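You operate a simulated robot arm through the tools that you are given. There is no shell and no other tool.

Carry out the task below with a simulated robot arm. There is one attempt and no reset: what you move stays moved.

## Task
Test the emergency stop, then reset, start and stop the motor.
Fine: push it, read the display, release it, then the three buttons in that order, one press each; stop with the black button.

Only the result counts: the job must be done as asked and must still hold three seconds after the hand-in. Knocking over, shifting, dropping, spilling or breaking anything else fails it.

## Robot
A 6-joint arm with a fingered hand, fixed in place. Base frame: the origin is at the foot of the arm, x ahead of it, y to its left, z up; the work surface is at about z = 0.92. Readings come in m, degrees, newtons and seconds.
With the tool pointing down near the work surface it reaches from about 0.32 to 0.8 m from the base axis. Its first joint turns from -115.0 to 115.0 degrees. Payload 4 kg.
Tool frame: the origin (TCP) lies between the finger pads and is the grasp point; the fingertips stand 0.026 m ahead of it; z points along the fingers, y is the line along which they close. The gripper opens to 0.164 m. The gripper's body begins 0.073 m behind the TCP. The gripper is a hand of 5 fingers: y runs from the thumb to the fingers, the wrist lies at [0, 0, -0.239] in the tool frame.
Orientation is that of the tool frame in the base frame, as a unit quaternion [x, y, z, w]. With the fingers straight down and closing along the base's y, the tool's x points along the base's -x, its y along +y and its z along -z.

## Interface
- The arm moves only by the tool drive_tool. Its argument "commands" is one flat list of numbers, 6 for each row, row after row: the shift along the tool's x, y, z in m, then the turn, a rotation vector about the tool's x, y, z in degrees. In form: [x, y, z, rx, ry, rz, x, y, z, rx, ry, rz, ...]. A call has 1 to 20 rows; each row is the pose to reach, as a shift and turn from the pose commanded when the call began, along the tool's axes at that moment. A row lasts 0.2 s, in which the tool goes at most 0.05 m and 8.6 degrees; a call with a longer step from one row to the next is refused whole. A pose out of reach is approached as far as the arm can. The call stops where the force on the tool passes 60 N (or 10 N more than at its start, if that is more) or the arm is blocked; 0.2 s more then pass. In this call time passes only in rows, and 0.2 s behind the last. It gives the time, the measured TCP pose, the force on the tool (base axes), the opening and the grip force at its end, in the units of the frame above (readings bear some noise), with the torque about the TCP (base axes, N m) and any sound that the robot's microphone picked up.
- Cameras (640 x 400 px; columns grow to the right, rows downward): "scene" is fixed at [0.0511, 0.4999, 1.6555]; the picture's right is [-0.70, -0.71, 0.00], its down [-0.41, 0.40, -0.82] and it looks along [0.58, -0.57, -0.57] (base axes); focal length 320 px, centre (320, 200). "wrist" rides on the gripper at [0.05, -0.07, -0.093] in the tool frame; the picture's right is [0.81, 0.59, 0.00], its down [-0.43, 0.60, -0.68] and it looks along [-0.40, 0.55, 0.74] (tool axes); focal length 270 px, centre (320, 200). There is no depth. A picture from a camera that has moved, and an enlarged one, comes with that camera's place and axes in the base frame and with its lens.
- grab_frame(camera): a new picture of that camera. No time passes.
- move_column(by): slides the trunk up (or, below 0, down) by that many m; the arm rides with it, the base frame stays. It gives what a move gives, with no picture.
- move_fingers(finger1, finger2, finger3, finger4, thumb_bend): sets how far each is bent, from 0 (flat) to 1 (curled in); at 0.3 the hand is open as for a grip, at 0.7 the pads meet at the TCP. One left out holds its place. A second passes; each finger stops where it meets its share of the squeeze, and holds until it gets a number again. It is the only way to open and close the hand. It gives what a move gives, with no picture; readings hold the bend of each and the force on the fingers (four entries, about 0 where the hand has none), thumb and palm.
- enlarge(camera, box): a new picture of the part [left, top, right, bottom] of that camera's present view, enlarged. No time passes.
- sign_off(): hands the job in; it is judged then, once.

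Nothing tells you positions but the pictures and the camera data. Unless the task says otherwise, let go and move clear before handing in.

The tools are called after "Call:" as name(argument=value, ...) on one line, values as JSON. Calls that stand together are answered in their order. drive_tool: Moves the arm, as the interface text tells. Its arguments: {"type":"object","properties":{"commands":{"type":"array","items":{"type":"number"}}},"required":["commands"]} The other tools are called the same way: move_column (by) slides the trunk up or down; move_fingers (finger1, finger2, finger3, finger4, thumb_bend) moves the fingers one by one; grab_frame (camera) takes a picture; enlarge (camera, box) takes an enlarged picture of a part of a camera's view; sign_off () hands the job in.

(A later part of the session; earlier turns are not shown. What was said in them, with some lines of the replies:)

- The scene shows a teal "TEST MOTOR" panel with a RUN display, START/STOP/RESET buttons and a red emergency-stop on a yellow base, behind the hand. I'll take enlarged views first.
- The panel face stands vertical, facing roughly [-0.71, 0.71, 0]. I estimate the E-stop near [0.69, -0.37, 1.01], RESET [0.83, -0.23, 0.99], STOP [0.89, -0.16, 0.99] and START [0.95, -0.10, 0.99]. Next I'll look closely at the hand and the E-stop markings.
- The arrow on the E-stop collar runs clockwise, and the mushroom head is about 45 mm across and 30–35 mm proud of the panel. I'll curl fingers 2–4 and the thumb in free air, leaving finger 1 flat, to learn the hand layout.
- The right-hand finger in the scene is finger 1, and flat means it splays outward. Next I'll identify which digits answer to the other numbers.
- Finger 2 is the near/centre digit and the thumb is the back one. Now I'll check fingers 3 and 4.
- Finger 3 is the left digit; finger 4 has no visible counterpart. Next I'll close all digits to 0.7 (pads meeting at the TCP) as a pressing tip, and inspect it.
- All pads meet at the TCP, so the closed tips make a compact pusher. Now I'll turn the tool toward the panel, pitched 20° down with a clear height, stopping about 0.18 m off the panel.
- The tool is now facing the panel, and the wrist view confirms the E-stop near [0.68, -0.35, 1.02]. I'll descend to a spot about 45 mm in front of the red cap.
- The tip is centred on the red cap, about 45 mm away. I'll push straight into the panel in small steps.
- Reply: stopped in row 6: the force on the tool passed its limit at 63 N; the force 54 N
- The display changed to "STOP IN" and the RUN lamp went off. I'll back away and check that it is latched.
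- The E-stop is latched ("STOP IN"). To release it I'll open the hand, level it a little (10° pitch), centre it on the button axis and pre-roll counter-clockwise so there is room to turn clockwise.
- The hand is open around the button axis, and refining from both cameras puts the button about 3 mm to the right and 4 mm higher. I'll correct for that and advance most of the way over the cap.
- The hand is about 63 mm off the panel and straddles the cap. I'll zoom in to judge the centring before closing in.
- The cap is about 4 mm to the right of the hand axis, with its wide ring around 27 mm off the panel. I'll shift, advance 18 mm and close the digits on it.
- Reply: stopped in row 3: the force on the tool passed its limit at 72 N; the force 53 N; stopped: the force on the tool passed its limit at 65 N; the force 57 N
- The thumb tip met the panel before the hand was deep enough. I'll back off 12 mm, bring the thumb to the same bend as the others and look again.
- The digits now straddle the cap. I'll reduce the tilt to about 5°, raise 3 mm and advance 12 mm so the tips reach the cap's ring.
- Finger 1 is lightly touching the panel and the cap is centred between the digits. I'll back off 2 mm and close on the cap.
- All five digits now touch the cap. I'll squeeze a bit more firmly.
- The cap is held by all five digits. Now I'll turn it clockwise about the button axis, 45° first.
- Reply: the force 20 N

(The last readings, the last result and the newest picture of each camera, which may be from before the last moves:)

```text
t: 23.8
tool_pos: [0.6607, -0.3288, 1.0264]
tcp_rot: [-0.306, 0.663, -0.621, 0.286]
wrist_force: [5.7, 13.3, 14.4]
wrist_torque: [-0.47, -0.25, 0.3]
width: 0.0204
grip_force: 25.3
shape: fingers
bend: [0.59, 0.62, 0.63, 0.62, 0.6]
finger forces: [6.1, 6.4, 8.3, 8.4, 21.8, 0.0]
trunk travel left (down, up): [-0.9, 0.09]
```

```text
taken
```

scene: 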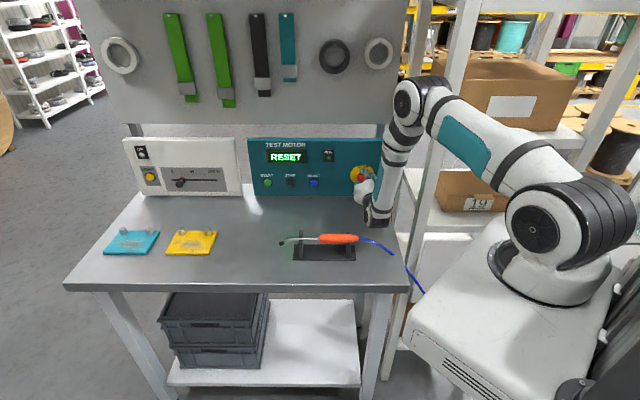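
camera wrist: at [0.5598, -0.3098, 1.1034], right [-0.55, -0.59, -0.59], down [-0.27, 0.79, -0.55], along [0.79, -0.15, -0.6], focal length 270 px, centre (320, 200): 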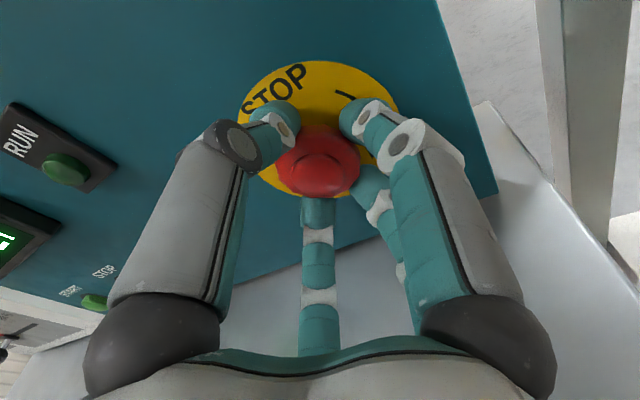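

The display now reads "RESET", so the E-stop has released. I'll open the digits just enough and back straight out.

Call:
move_fingers(finger1=0.53, finger2=0.53, finger3=0.53, finger4=0.53, thumb_bend=0.53)

Call:
drive_tool(commands=[-0.0008, 0.0007, -0.01, 0, 0, 0, -0.0023, 0.0021, -0.03, 0, 0, 0, -0.0046, 0.0041, -0.06, 0, 0, 0, -0.0061, 0.0055, -0.08, 0, 0, 0])

Call:
grab_frame(camera="wrist")

Call:
enlarge(camera="scene", box=[230, 120, 400, 226])

```text
t: 24.8
tool_pos: [0.66, -0.3308, 1.0268]
tcp_rot: [-0.307, 0.664, -0.619, 0.285]
wrist_force: [-8.5, 6.0, -1.0]
wrist_torque: [0.01, -0.13, -0.47]
width: 0.0374
grip_force: 5.0
shape: fingers
bend: [0.53, 0.53, 0.53, 0.53, 0.53]
finger forces: [9.9, 0.0, 0.0, 0.0, 0.1, 0.0]
trunk travel left (down, up): [-0.9, 0.09]
```

```text
t: 25.8
tool_pos: [0.6336, -0.2848, 1.0336]
tcp_rot: [-0.309, 0.67, -0.614, 0.281]
wrist_force: [-0.8, 0.5, 0.3]
wrist_torque: [-0.02, -0.04, -0.03]
width: 0.0351
grip_force: 0.0
shape: fingers
bend: [0.53, 0.53, 0.53, 0.53, 0.53]
finger forces: [0.0, 0.0, 0.0, 0.1, 0.0, 0.0]
out of reach, approached as far as the arm can: row 3, 4
trunk travel left (down, up): [-0.9, 0.09]
```

```text
taken
camera wrist: at [0.5342, -0.2663, 1.1122], right [-0.57, -0.58, -0.58], down [-0.27, 0.8, -0.53], along [0.78, -0.15, -0.61], focal length 270 px, centre (320, 200)
```

wrist: 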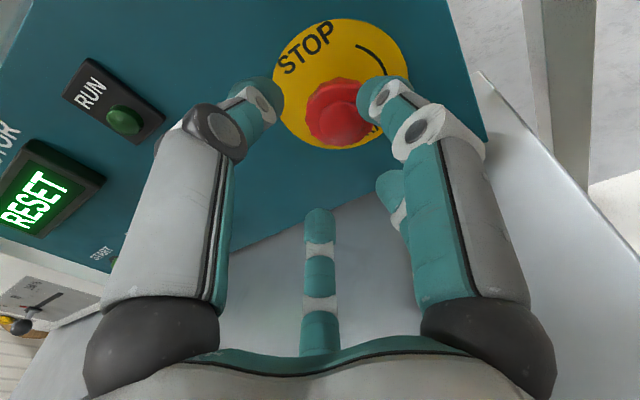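

```text
3.76 times, centred on (315, 173) of scene
camera zoom: at [0.0511, 0.4999, 1.6555], right [-0.7, -0.71, 0.0], down [-0.41, 0.4, -0.82], along [0.58, -0.57, -0.57], focal length 1204 px, centre (339, 302)
```

zoom: 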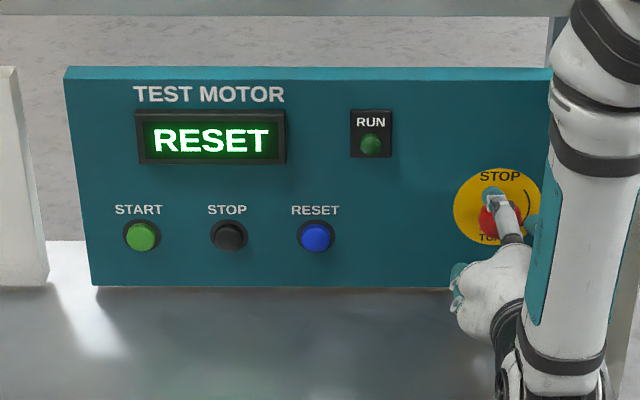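

The E-stop is out and the display asks for "RESET". I'll close the digits into the pressing tip and move across in front of the blue RESET button.

Call:
move_fingers(finger1=0.7, finger2=0.7, finger3=0.7, finger4=0.7, thumb_bend=0.7)

Call:
drive_tool(commands=[-0.0248, 0.0034, 0.0002, -2.14, 0.61, 0.16, -0.0496, 0.0069, 0.0004, -4.28, 1.21, 0.32, -0.0744, 0.0103, 0.0006, -6.42, 1.82, 0.48, -0.0993, 0.0138, 0.0009, -8.55, 2.42, 0.64, -0.1241, 0.0172, 0.0011, -10.69, 3.03, 0.8, -0.1489, 0.0207, 0.0013, -12.83, 3.63, 0.96, -0.1737, 0.0241, 0.0015, -14.97, 4.24, 1.12])

Call:
grab_frame(camera="scene")

Call:
grab_frame(camera="wrist")

```text
t: 26.8
tool_pos: [0.6348, -0.2846, 1.0345]
tcp_rot: [-0.309, 0.67, -0.614, 0.282]
wrist_force: [-0.6, 0.6, -0.3]
wrist_torque: [0.02, 0.03, 0.01]
width: 0.0
grip_force: 0.1
shape: fingers
bend: [0.68, 0.68, 0.68, 0.68, 0.69]
finger forces: [0.0, 0.0, 0.1, 0.0, 0.0, 0.0]
trunk travel left (down, up): [-0.9, 0.09]
```

```text
t: 28.4
tool_pos: [0.7485, -0.1527, 1.0105]
tcp_rot: [-0.312, 0.752, -0.535, 0.223]
wrist_force: [0.1, -0.2, 0.3]
wrist_torque: [0.03, -0.02, -0.05]
width: 0.0
grip_force: 0.1
shape: fingers
bend: [0.68, 0.68, 0.68, 0.68, 0.69]
finger forces: [0.0, 0.1, 0.0, 0.0, 0.0, 0.0]
trunk travel left (down, up): [-0.9, 0.09]
```

```text
taken
```

scene: 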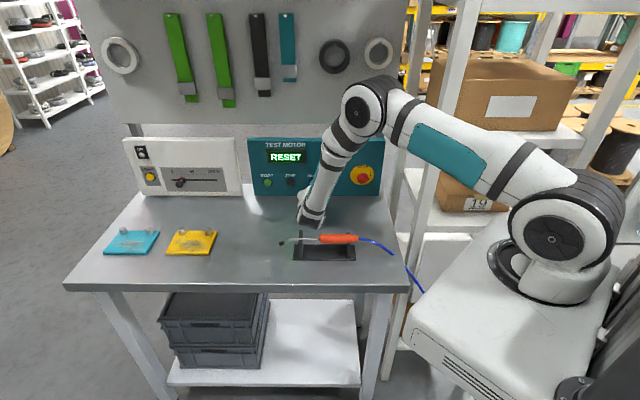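

```text
taken
camera wrist: at [0.6648, -0.1418, 1.1068], right [-0.71, -0.44, -0.56], down [-0.29, 0.9, -0.34], along [0.65, -0.08, -0.76], focal length 270 px, centre (320, 200)
```

wrist: 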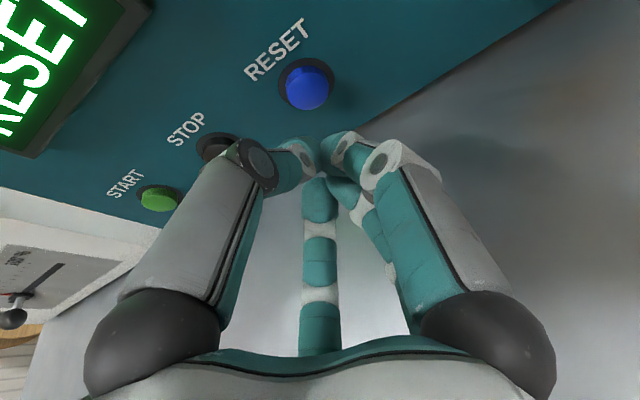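

The tip sits about 65 mm in front of RESET, nearly centred. I'll push straight in, slowing down near contact.

Call:
drive_tool(commands=[0.002, -0.0068, 0.0188, 0, 0, 0, 0.002, -0.0137, 0.0376, 0, 0, 0, 0.002, -0.0181, 0.0498, 0, 0, 0, 0.002, -0.0202, 0.0555, 0, 0, 0, 0.002, -0.0219, 0.0602, 0, 0, 0])

Call:
grab_frame(camera="wrist")

Call:
enlarge(camera="scene", box=[230, 120, 400, 226])

```text
t: 29.6
tool_pos: [0.7937, -0.1993, 1.0108]
tcp_rot: [-0.313, 0.751, -0.536, 0.224]
wrist_force: [-1.6, 1.3, 1.5]
wrist_torque: [0.04, -0.03, 0.03]
width: 0.0
grip_force: 0.1
shape: fingers
bend: [0.68, 0.68, 0.68, 0.68, 0.69]
finger forces: [0.0, 0.1, 0.1, 0.1, 0.0, 0.1]
trunk travel left (down, up): [-0.9, 0.09]
heard: click
```

```text
taken
camera wrist: at [0.7092, -0.1898, 1.1081], right [-0.7, -0.44, -0.56], down [-0.29, 0.89, -0.34], along [0.65, -0.08, -0.76], focal length 270 px, centre (320, 200)
```

wrist: 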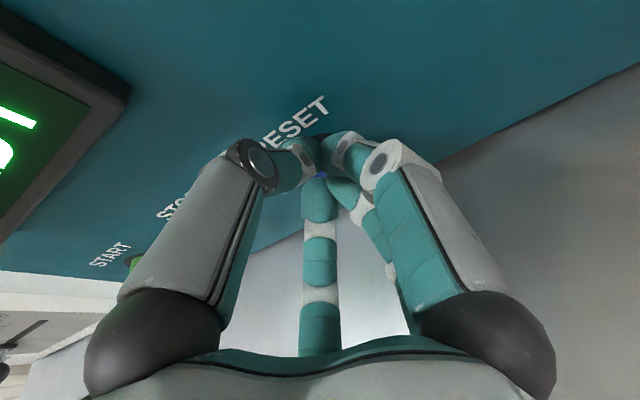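

```text
3.76 times, centred on (315, 173) of scene
camera zoom: at [0.0511, 0.4999, 1.6555], right [-0.7, -0.71, 0.0], down [-0.41, 0.4, -0.82], along [0.58, -0.57, -0.57], focal length 1204 px, centre (339, 302)
```

zoom: 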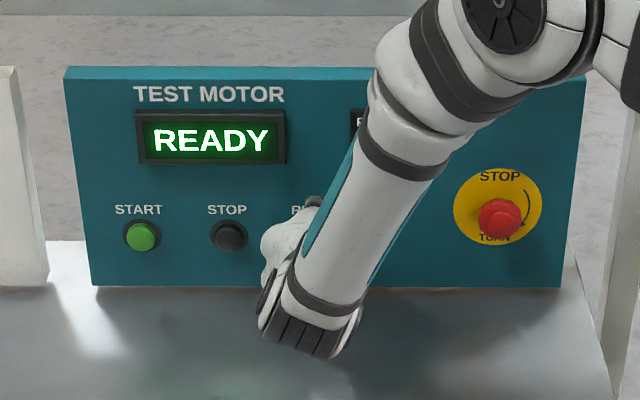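

RESET clicked and the display reads "READY". I'll retreat and shift left about 180 mm to stand in front of the green START button.

Call:
drive_tool(commands=[0, 0.0068, -0.0188, 0, 0, 0, 0, 0.0137, -0.0376, 0, 0, 0, 0, 0.0205, -0.0564, 0, 0, 0, -0.0225, 0.0205, -0.0564, 0, 0, 0, -0.045, 0.0205, -0.0564, 0, 0, 0, -0.0675, 0.0205, -0.0564, 0, 0, 0, -0.09, 0.0205, -0.0564, 0, 0, 0, -0.1125, 0.0205, -0.0564, 0, 0, 0, -0.135, 0.0205, -0.0564, 0, 0, 0, -0.1575, 0.0205, -0.0564, 0, 0, 0, -0.1797, 0.0205, -0.0564, 0, 0, 0])

Call:
grab_frame(camera="wrist")

Call:
grab_frame(camera="scene")

```text
t: 31.9
tool_pos: [0.8768, -0.0296, 1.0112]
tcp_rot: [-0.312, 0.752, -0.536, 0.223]
wrist_force: [-0.3, -0.2, 0.8]
wrist_torque: [0.0, -0.02, -0.07]
width: 0.0
grip_force: 0.1
shape: fingers
bend: [0.68, 0.68, 0.68, 0.68, 0.69]
finger forces: [0.0, 0.1, 0.1, 0.0, 0.0, 0.0]
trunk travel left (down, up): [-0.9, 0.09]
```

```text
taken
camera wrist: at [0.7928, -0.0192, 1.1075], right [-0.71, -0.44, -0.56], down [-0.29, 0.89, -0.34], along [0.65, -0.08, -0.76], focal length 270 px, centre (320, 200)
```

wrist: 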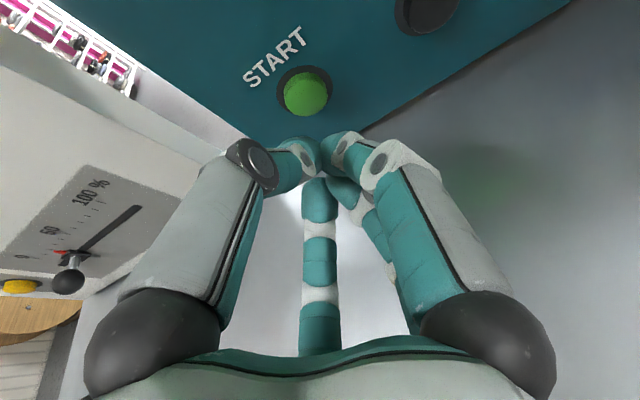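

```text
taken
```

scene: 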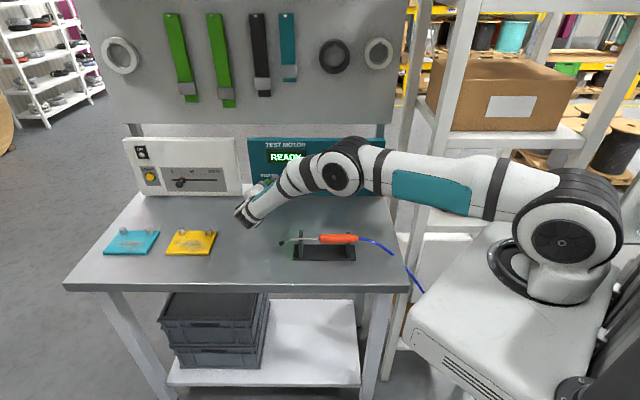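

START looks the same from here as RESET did before its press, and the pose was reached. I'll push straight in with the same offset.

Call:
drive_tool(commands=[0.002, -0.0068, 0.0188, 0, 0, 0, 0.002, -0.0137, 0.0376, 0, 0, 0, 0.002, -0.0171, 0.047, 0, 0, 0, 0.002, -0.0192, 0.0526, 0, 0, 0, 0.002, -0.0209, 0.0573, 0, 0, 0])

Call:
grab_frame(camera="wrist")

Call:
enlarge(camera="scene", box=[230, 120, 400, 226])

```text
t: 33.1
tool_pos: [0.9194, -0.0747, 1.0127]
tcp_rot: [-0.312, 0.752, -0.537, 0.224]
wrist_force: [-1.0, 1.2, -0.5]
wrist_torque: [-0.01, 0.01, 0.01]
width: 0.0002
grip_force: 0.0
shape: fingers
bend: [0.68, 0.68, 0.68, 0.68, 0.69]
finger forces: [0.1, 0.0, 0.0, 0.0, 0.0, 0.0]
trunk travel left (down, up): [-0.9, 0.09]
heard: click
```

```text
taken
camera wrist: at [0.8348, -0.0636, 1.1087], right [-0.7, -0.44, -0.56], down [-0.29, 0.9, -0.34], along [0.65, -0.08, -0.76], focal length 270 px, centre (320, 200)
```

wrist: 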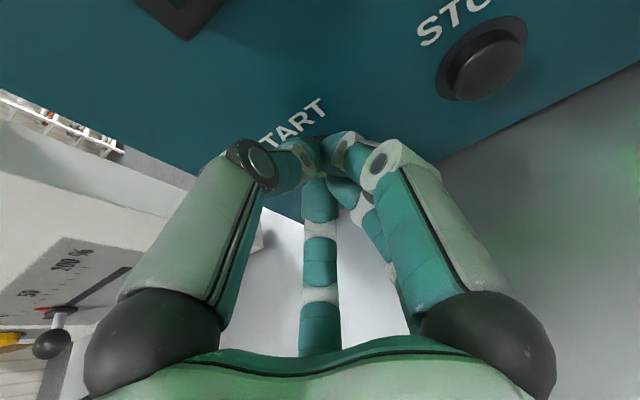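

```text
3.76 times, centred on (315, 173) of scene
camera zoom: at [0.0511, 0.4999, 1.6555], right [-0.7, -0.71, 0.0], down [-0.41, 0.4, -0.82], along [0.58, -0.57, -0.57], focal length 1204 px, centre (339, 302)
```

zoom: 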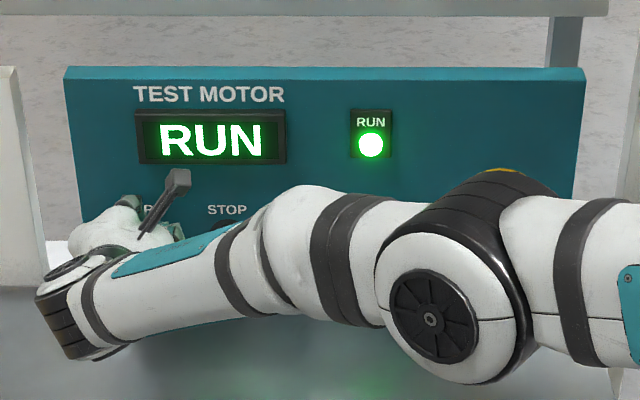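

START clicked; the display shows "RUN" and the lamp is on. I'll retreat and move right about 88 mm to the black STOP button, midway between the other two.

Call:
drive_tool(commands=[0, 0.0068, -0.0188, 0, 0, 0, 0, 0.0137, -0.0376, 0, 0, 0, 0, 0.0205, -0.0564, 0, 0, 0, 0.0221, 0.0205, -0.0564, 0, 0, 0, 0.0442, 0.0205, -0.0564, 0, 0, 0, 0.0663, 0.0205, -0.0564, 0, 0, 0, 0.0884, 0.0205, -0.0564, 0, 0, 0])

Call:
grab_frame(camera="wrist")

Call:
enlarge(camera="scene", box=[230, 120, 400, 226])

```text
t: 34.8
tool_pos: [0.8121, -0.0946, 1.0123]
tcp_rot: [-0.311, 0.752, -0.536, 0.225]
wrist_force: [-0.9, -1.0, -0.1]
wrist_torque: [0.02, -0.01, 0.04]
width: 0.0
grip_force: 0.0
shape: fingers
bend: [0.68, 0.68, 0.68, 0.68, 0.69]
finger forces: [0.1, 0.0, 0.1, 0.1, 0.0, 0.0]
trunk travel left (down, up): [-0.9, 0.09]
```

```text
taken
camera wrist: at [0.7284, -0.0837, 1.1081], right [-0.7, -0.44, -0.56], down [-0.29, 0.89, -0.34], along [0.65, -0.08, -0.76], focal length 270 px, centre (320, 200)
```

wrist: 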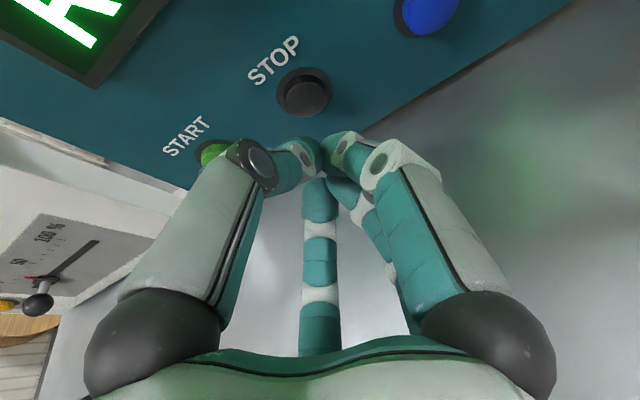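

```text
3.76 times, centred on (315, 173) of scene
camera zoom: at [0.0511, 0.4999, 1.6555], right [-0.7, -0.71, 0.0], down [-0.41, 0.4, -0.82], along [0.58, -0.57, -0.57], focal length 1204 px, centre (339, 302)
```

zoom: 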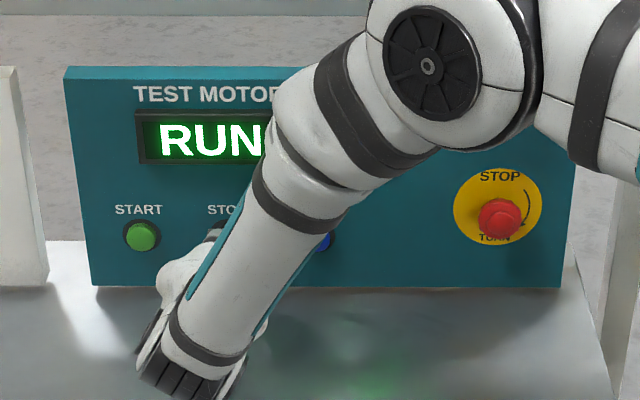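

STOP is centred the same way as the others. I'll push it straight in.

Call:
drive_tool(commands=[0.001, -0.0068, 0.0188, 0, 0, 0, 0.001, -0.0137, 0.0376, 0, 0, 0, 0.001, -0.0171, 0.047, 0, 0, 0, 0.001, -0.0192, 0.0526, 0, 0, 0, 0.001, -0.0209, 0.0573, 0, 0, 0])

Call:
grab_frame(camera="wrist")

Call:
enlarge(camera="scene", box=[230, 120, 400, 226])

```text
t: 36.0
tool_pos: [0.855, -0.1388, 1.0121]
tcp_rot: [-0.313, 0.752, -0.536, 0.224]
wrist_force: [-1.2, 1.4, 0.3]
wrist_torque: [0.01, 0.02, 0.03]
width: 0.0001
grip_force: 3.2
shape: fingers
bend: [0.68, 0.68, 0.68, 0.68, 0.69]
finger forces: [0.0, 0.0, 0.0, 5.9, 0.0, 0.0]
trunk travel left (down, up): [-0.9, 0.09]
heard: click
```

```text
taken
camera wrist: at [0.7717, -0.1276, 1.1085], right [-0.7, -0.44, -0.56], down [-0.29, 0.89, -0.34], along [0.65, -0.08, -0.76], focal length 270 px, centre (320, 200)
```

wrist: 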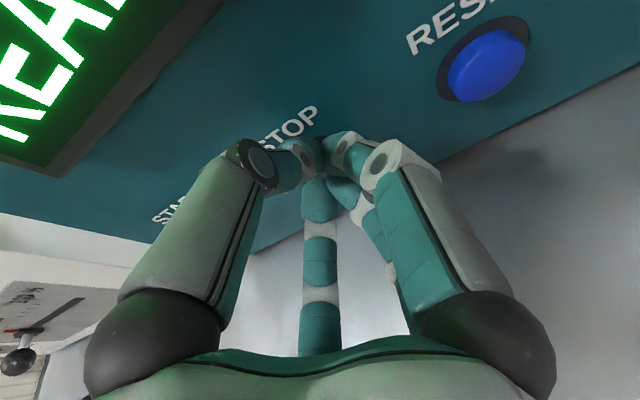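

```text
3.76 times, centred on (315, 173) of scene
camera zoom: at [0.0511, 0.4999, 1.6555], right [-0.7, -0.71, 0.0], down [-0.41, 0.4, -0.82], along [0.58, -0.57, -0.57], focal length 1204 px, centre (339, 302)
```

zoom: 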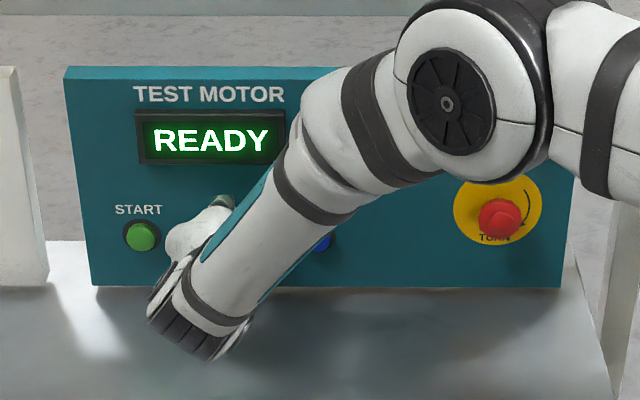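

STOP clicked and the display is back to "READY". I'll retreat from the panel and lift clear before handing in.

Call:
drive_tool(commands=[0, 0.0068, -0.0188, 0, 0, 0, 0, 0.0137, -0.0376, 0, 0, 0, 0, 0.0205, -0.0564, 0, 0, 0, 0, 0.0274, -0.0752, 0, 0, 0, 0, 0.0034, -0.0836, 0, 0, 0, 0, -0.0201, -0.0922, 0, 0, 0, 0, -0.0436, -0.1007, 0, 0, 0, 0, -0.0671, -0.1093, 0, 0, 0])

Call:
grab_frame(camera="scene")

Call:
enlarge(camera="scene", box=[230, 120, 400, 226])

Call:
grab_frame(camera="wrist")

```text
t: 37.8
tool_pos: [0.7951, -0.0793, 1.1101]
tcp_rot: [-0.312, 0.751, -0.537, 0.224]
wrist_force: [-0.1, -0.2, 0.6]
wrist_torque: [0.0, -0.01, -0.01]
width: 0.0
grip_force: 0.1
shape: fingers
bend: [0.68, 0.68, 0.68, 0.68, 0.69]
finger forces: [0.1, 0.1, 0.0, 0.1, 0.1, 0.0]
trunk travel left (down, up): [-0.9, 0.09]
```

```text
taken
```

scene: 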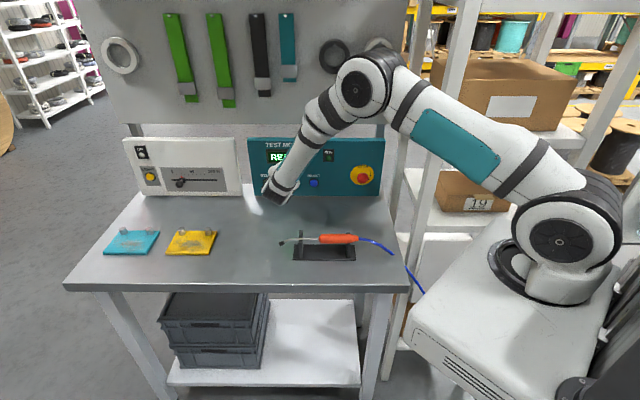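

```text
3.76 times, centred on (315, 173) of scene
camera zoom: at [0.0511, 0.4999, 1.6555], right [-0.7, -0.71, 0.0], down [-0.41, 0.4, -0.82], along [0.58, -0.57, -0.57], focal length 1204 px, centre (339, 302)
```

zoom: 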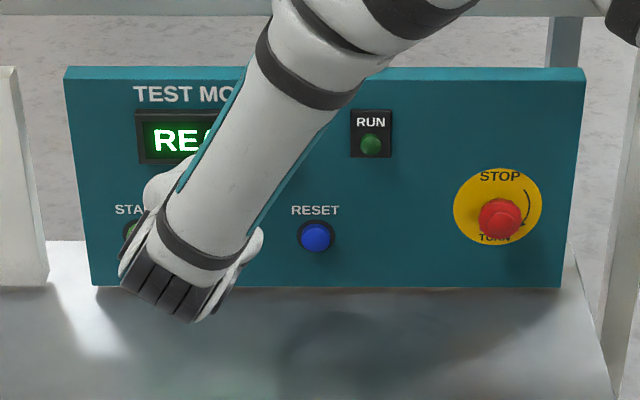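

```text
taken
camera wrist: at [0.7129, -0.069, 1.2068], right [-0.7, -0.44, -0.56], down [-0.29, 0.9, -0.34], along [0.65, -0.08, -0.76], focal length 270 px, centre (320, 200)
```

wrist: 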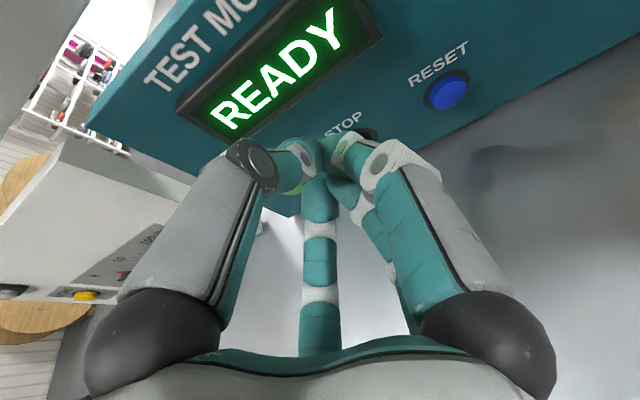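

The display reads "READY", the RUN lamp is off, the E-stop is out, and nothing else on the bench has moved. The hand is clear of the panel, so I'm handing in.

Call:
sign_off()

```text
The job is handed in.
```

The job is handed in: I tested and released the emergency stop, then reset, started and stopped the motor, one press per button in that order.

| Step | Display | RUN lamp |
|---|---|---|
| Emergency stop pushed | STOP IN, still showing after I backed away | off |
| Emergency stop turned clockwise to release | RESET | off |
| Blue RESET pressed | READY | not in view |
| Green START pressed | RUN | on |
| Black STOP pressed | READY | off |

While I was lining up to grip the emergency stop, the thumb and one fingertip touched the panel face. The thumb contact pushed with up to about 70 N and stopped the arm before I backed off. The final pictures show no shift or damage, and everything else on the bench looks where it was.

The hand ended clear of the panel.
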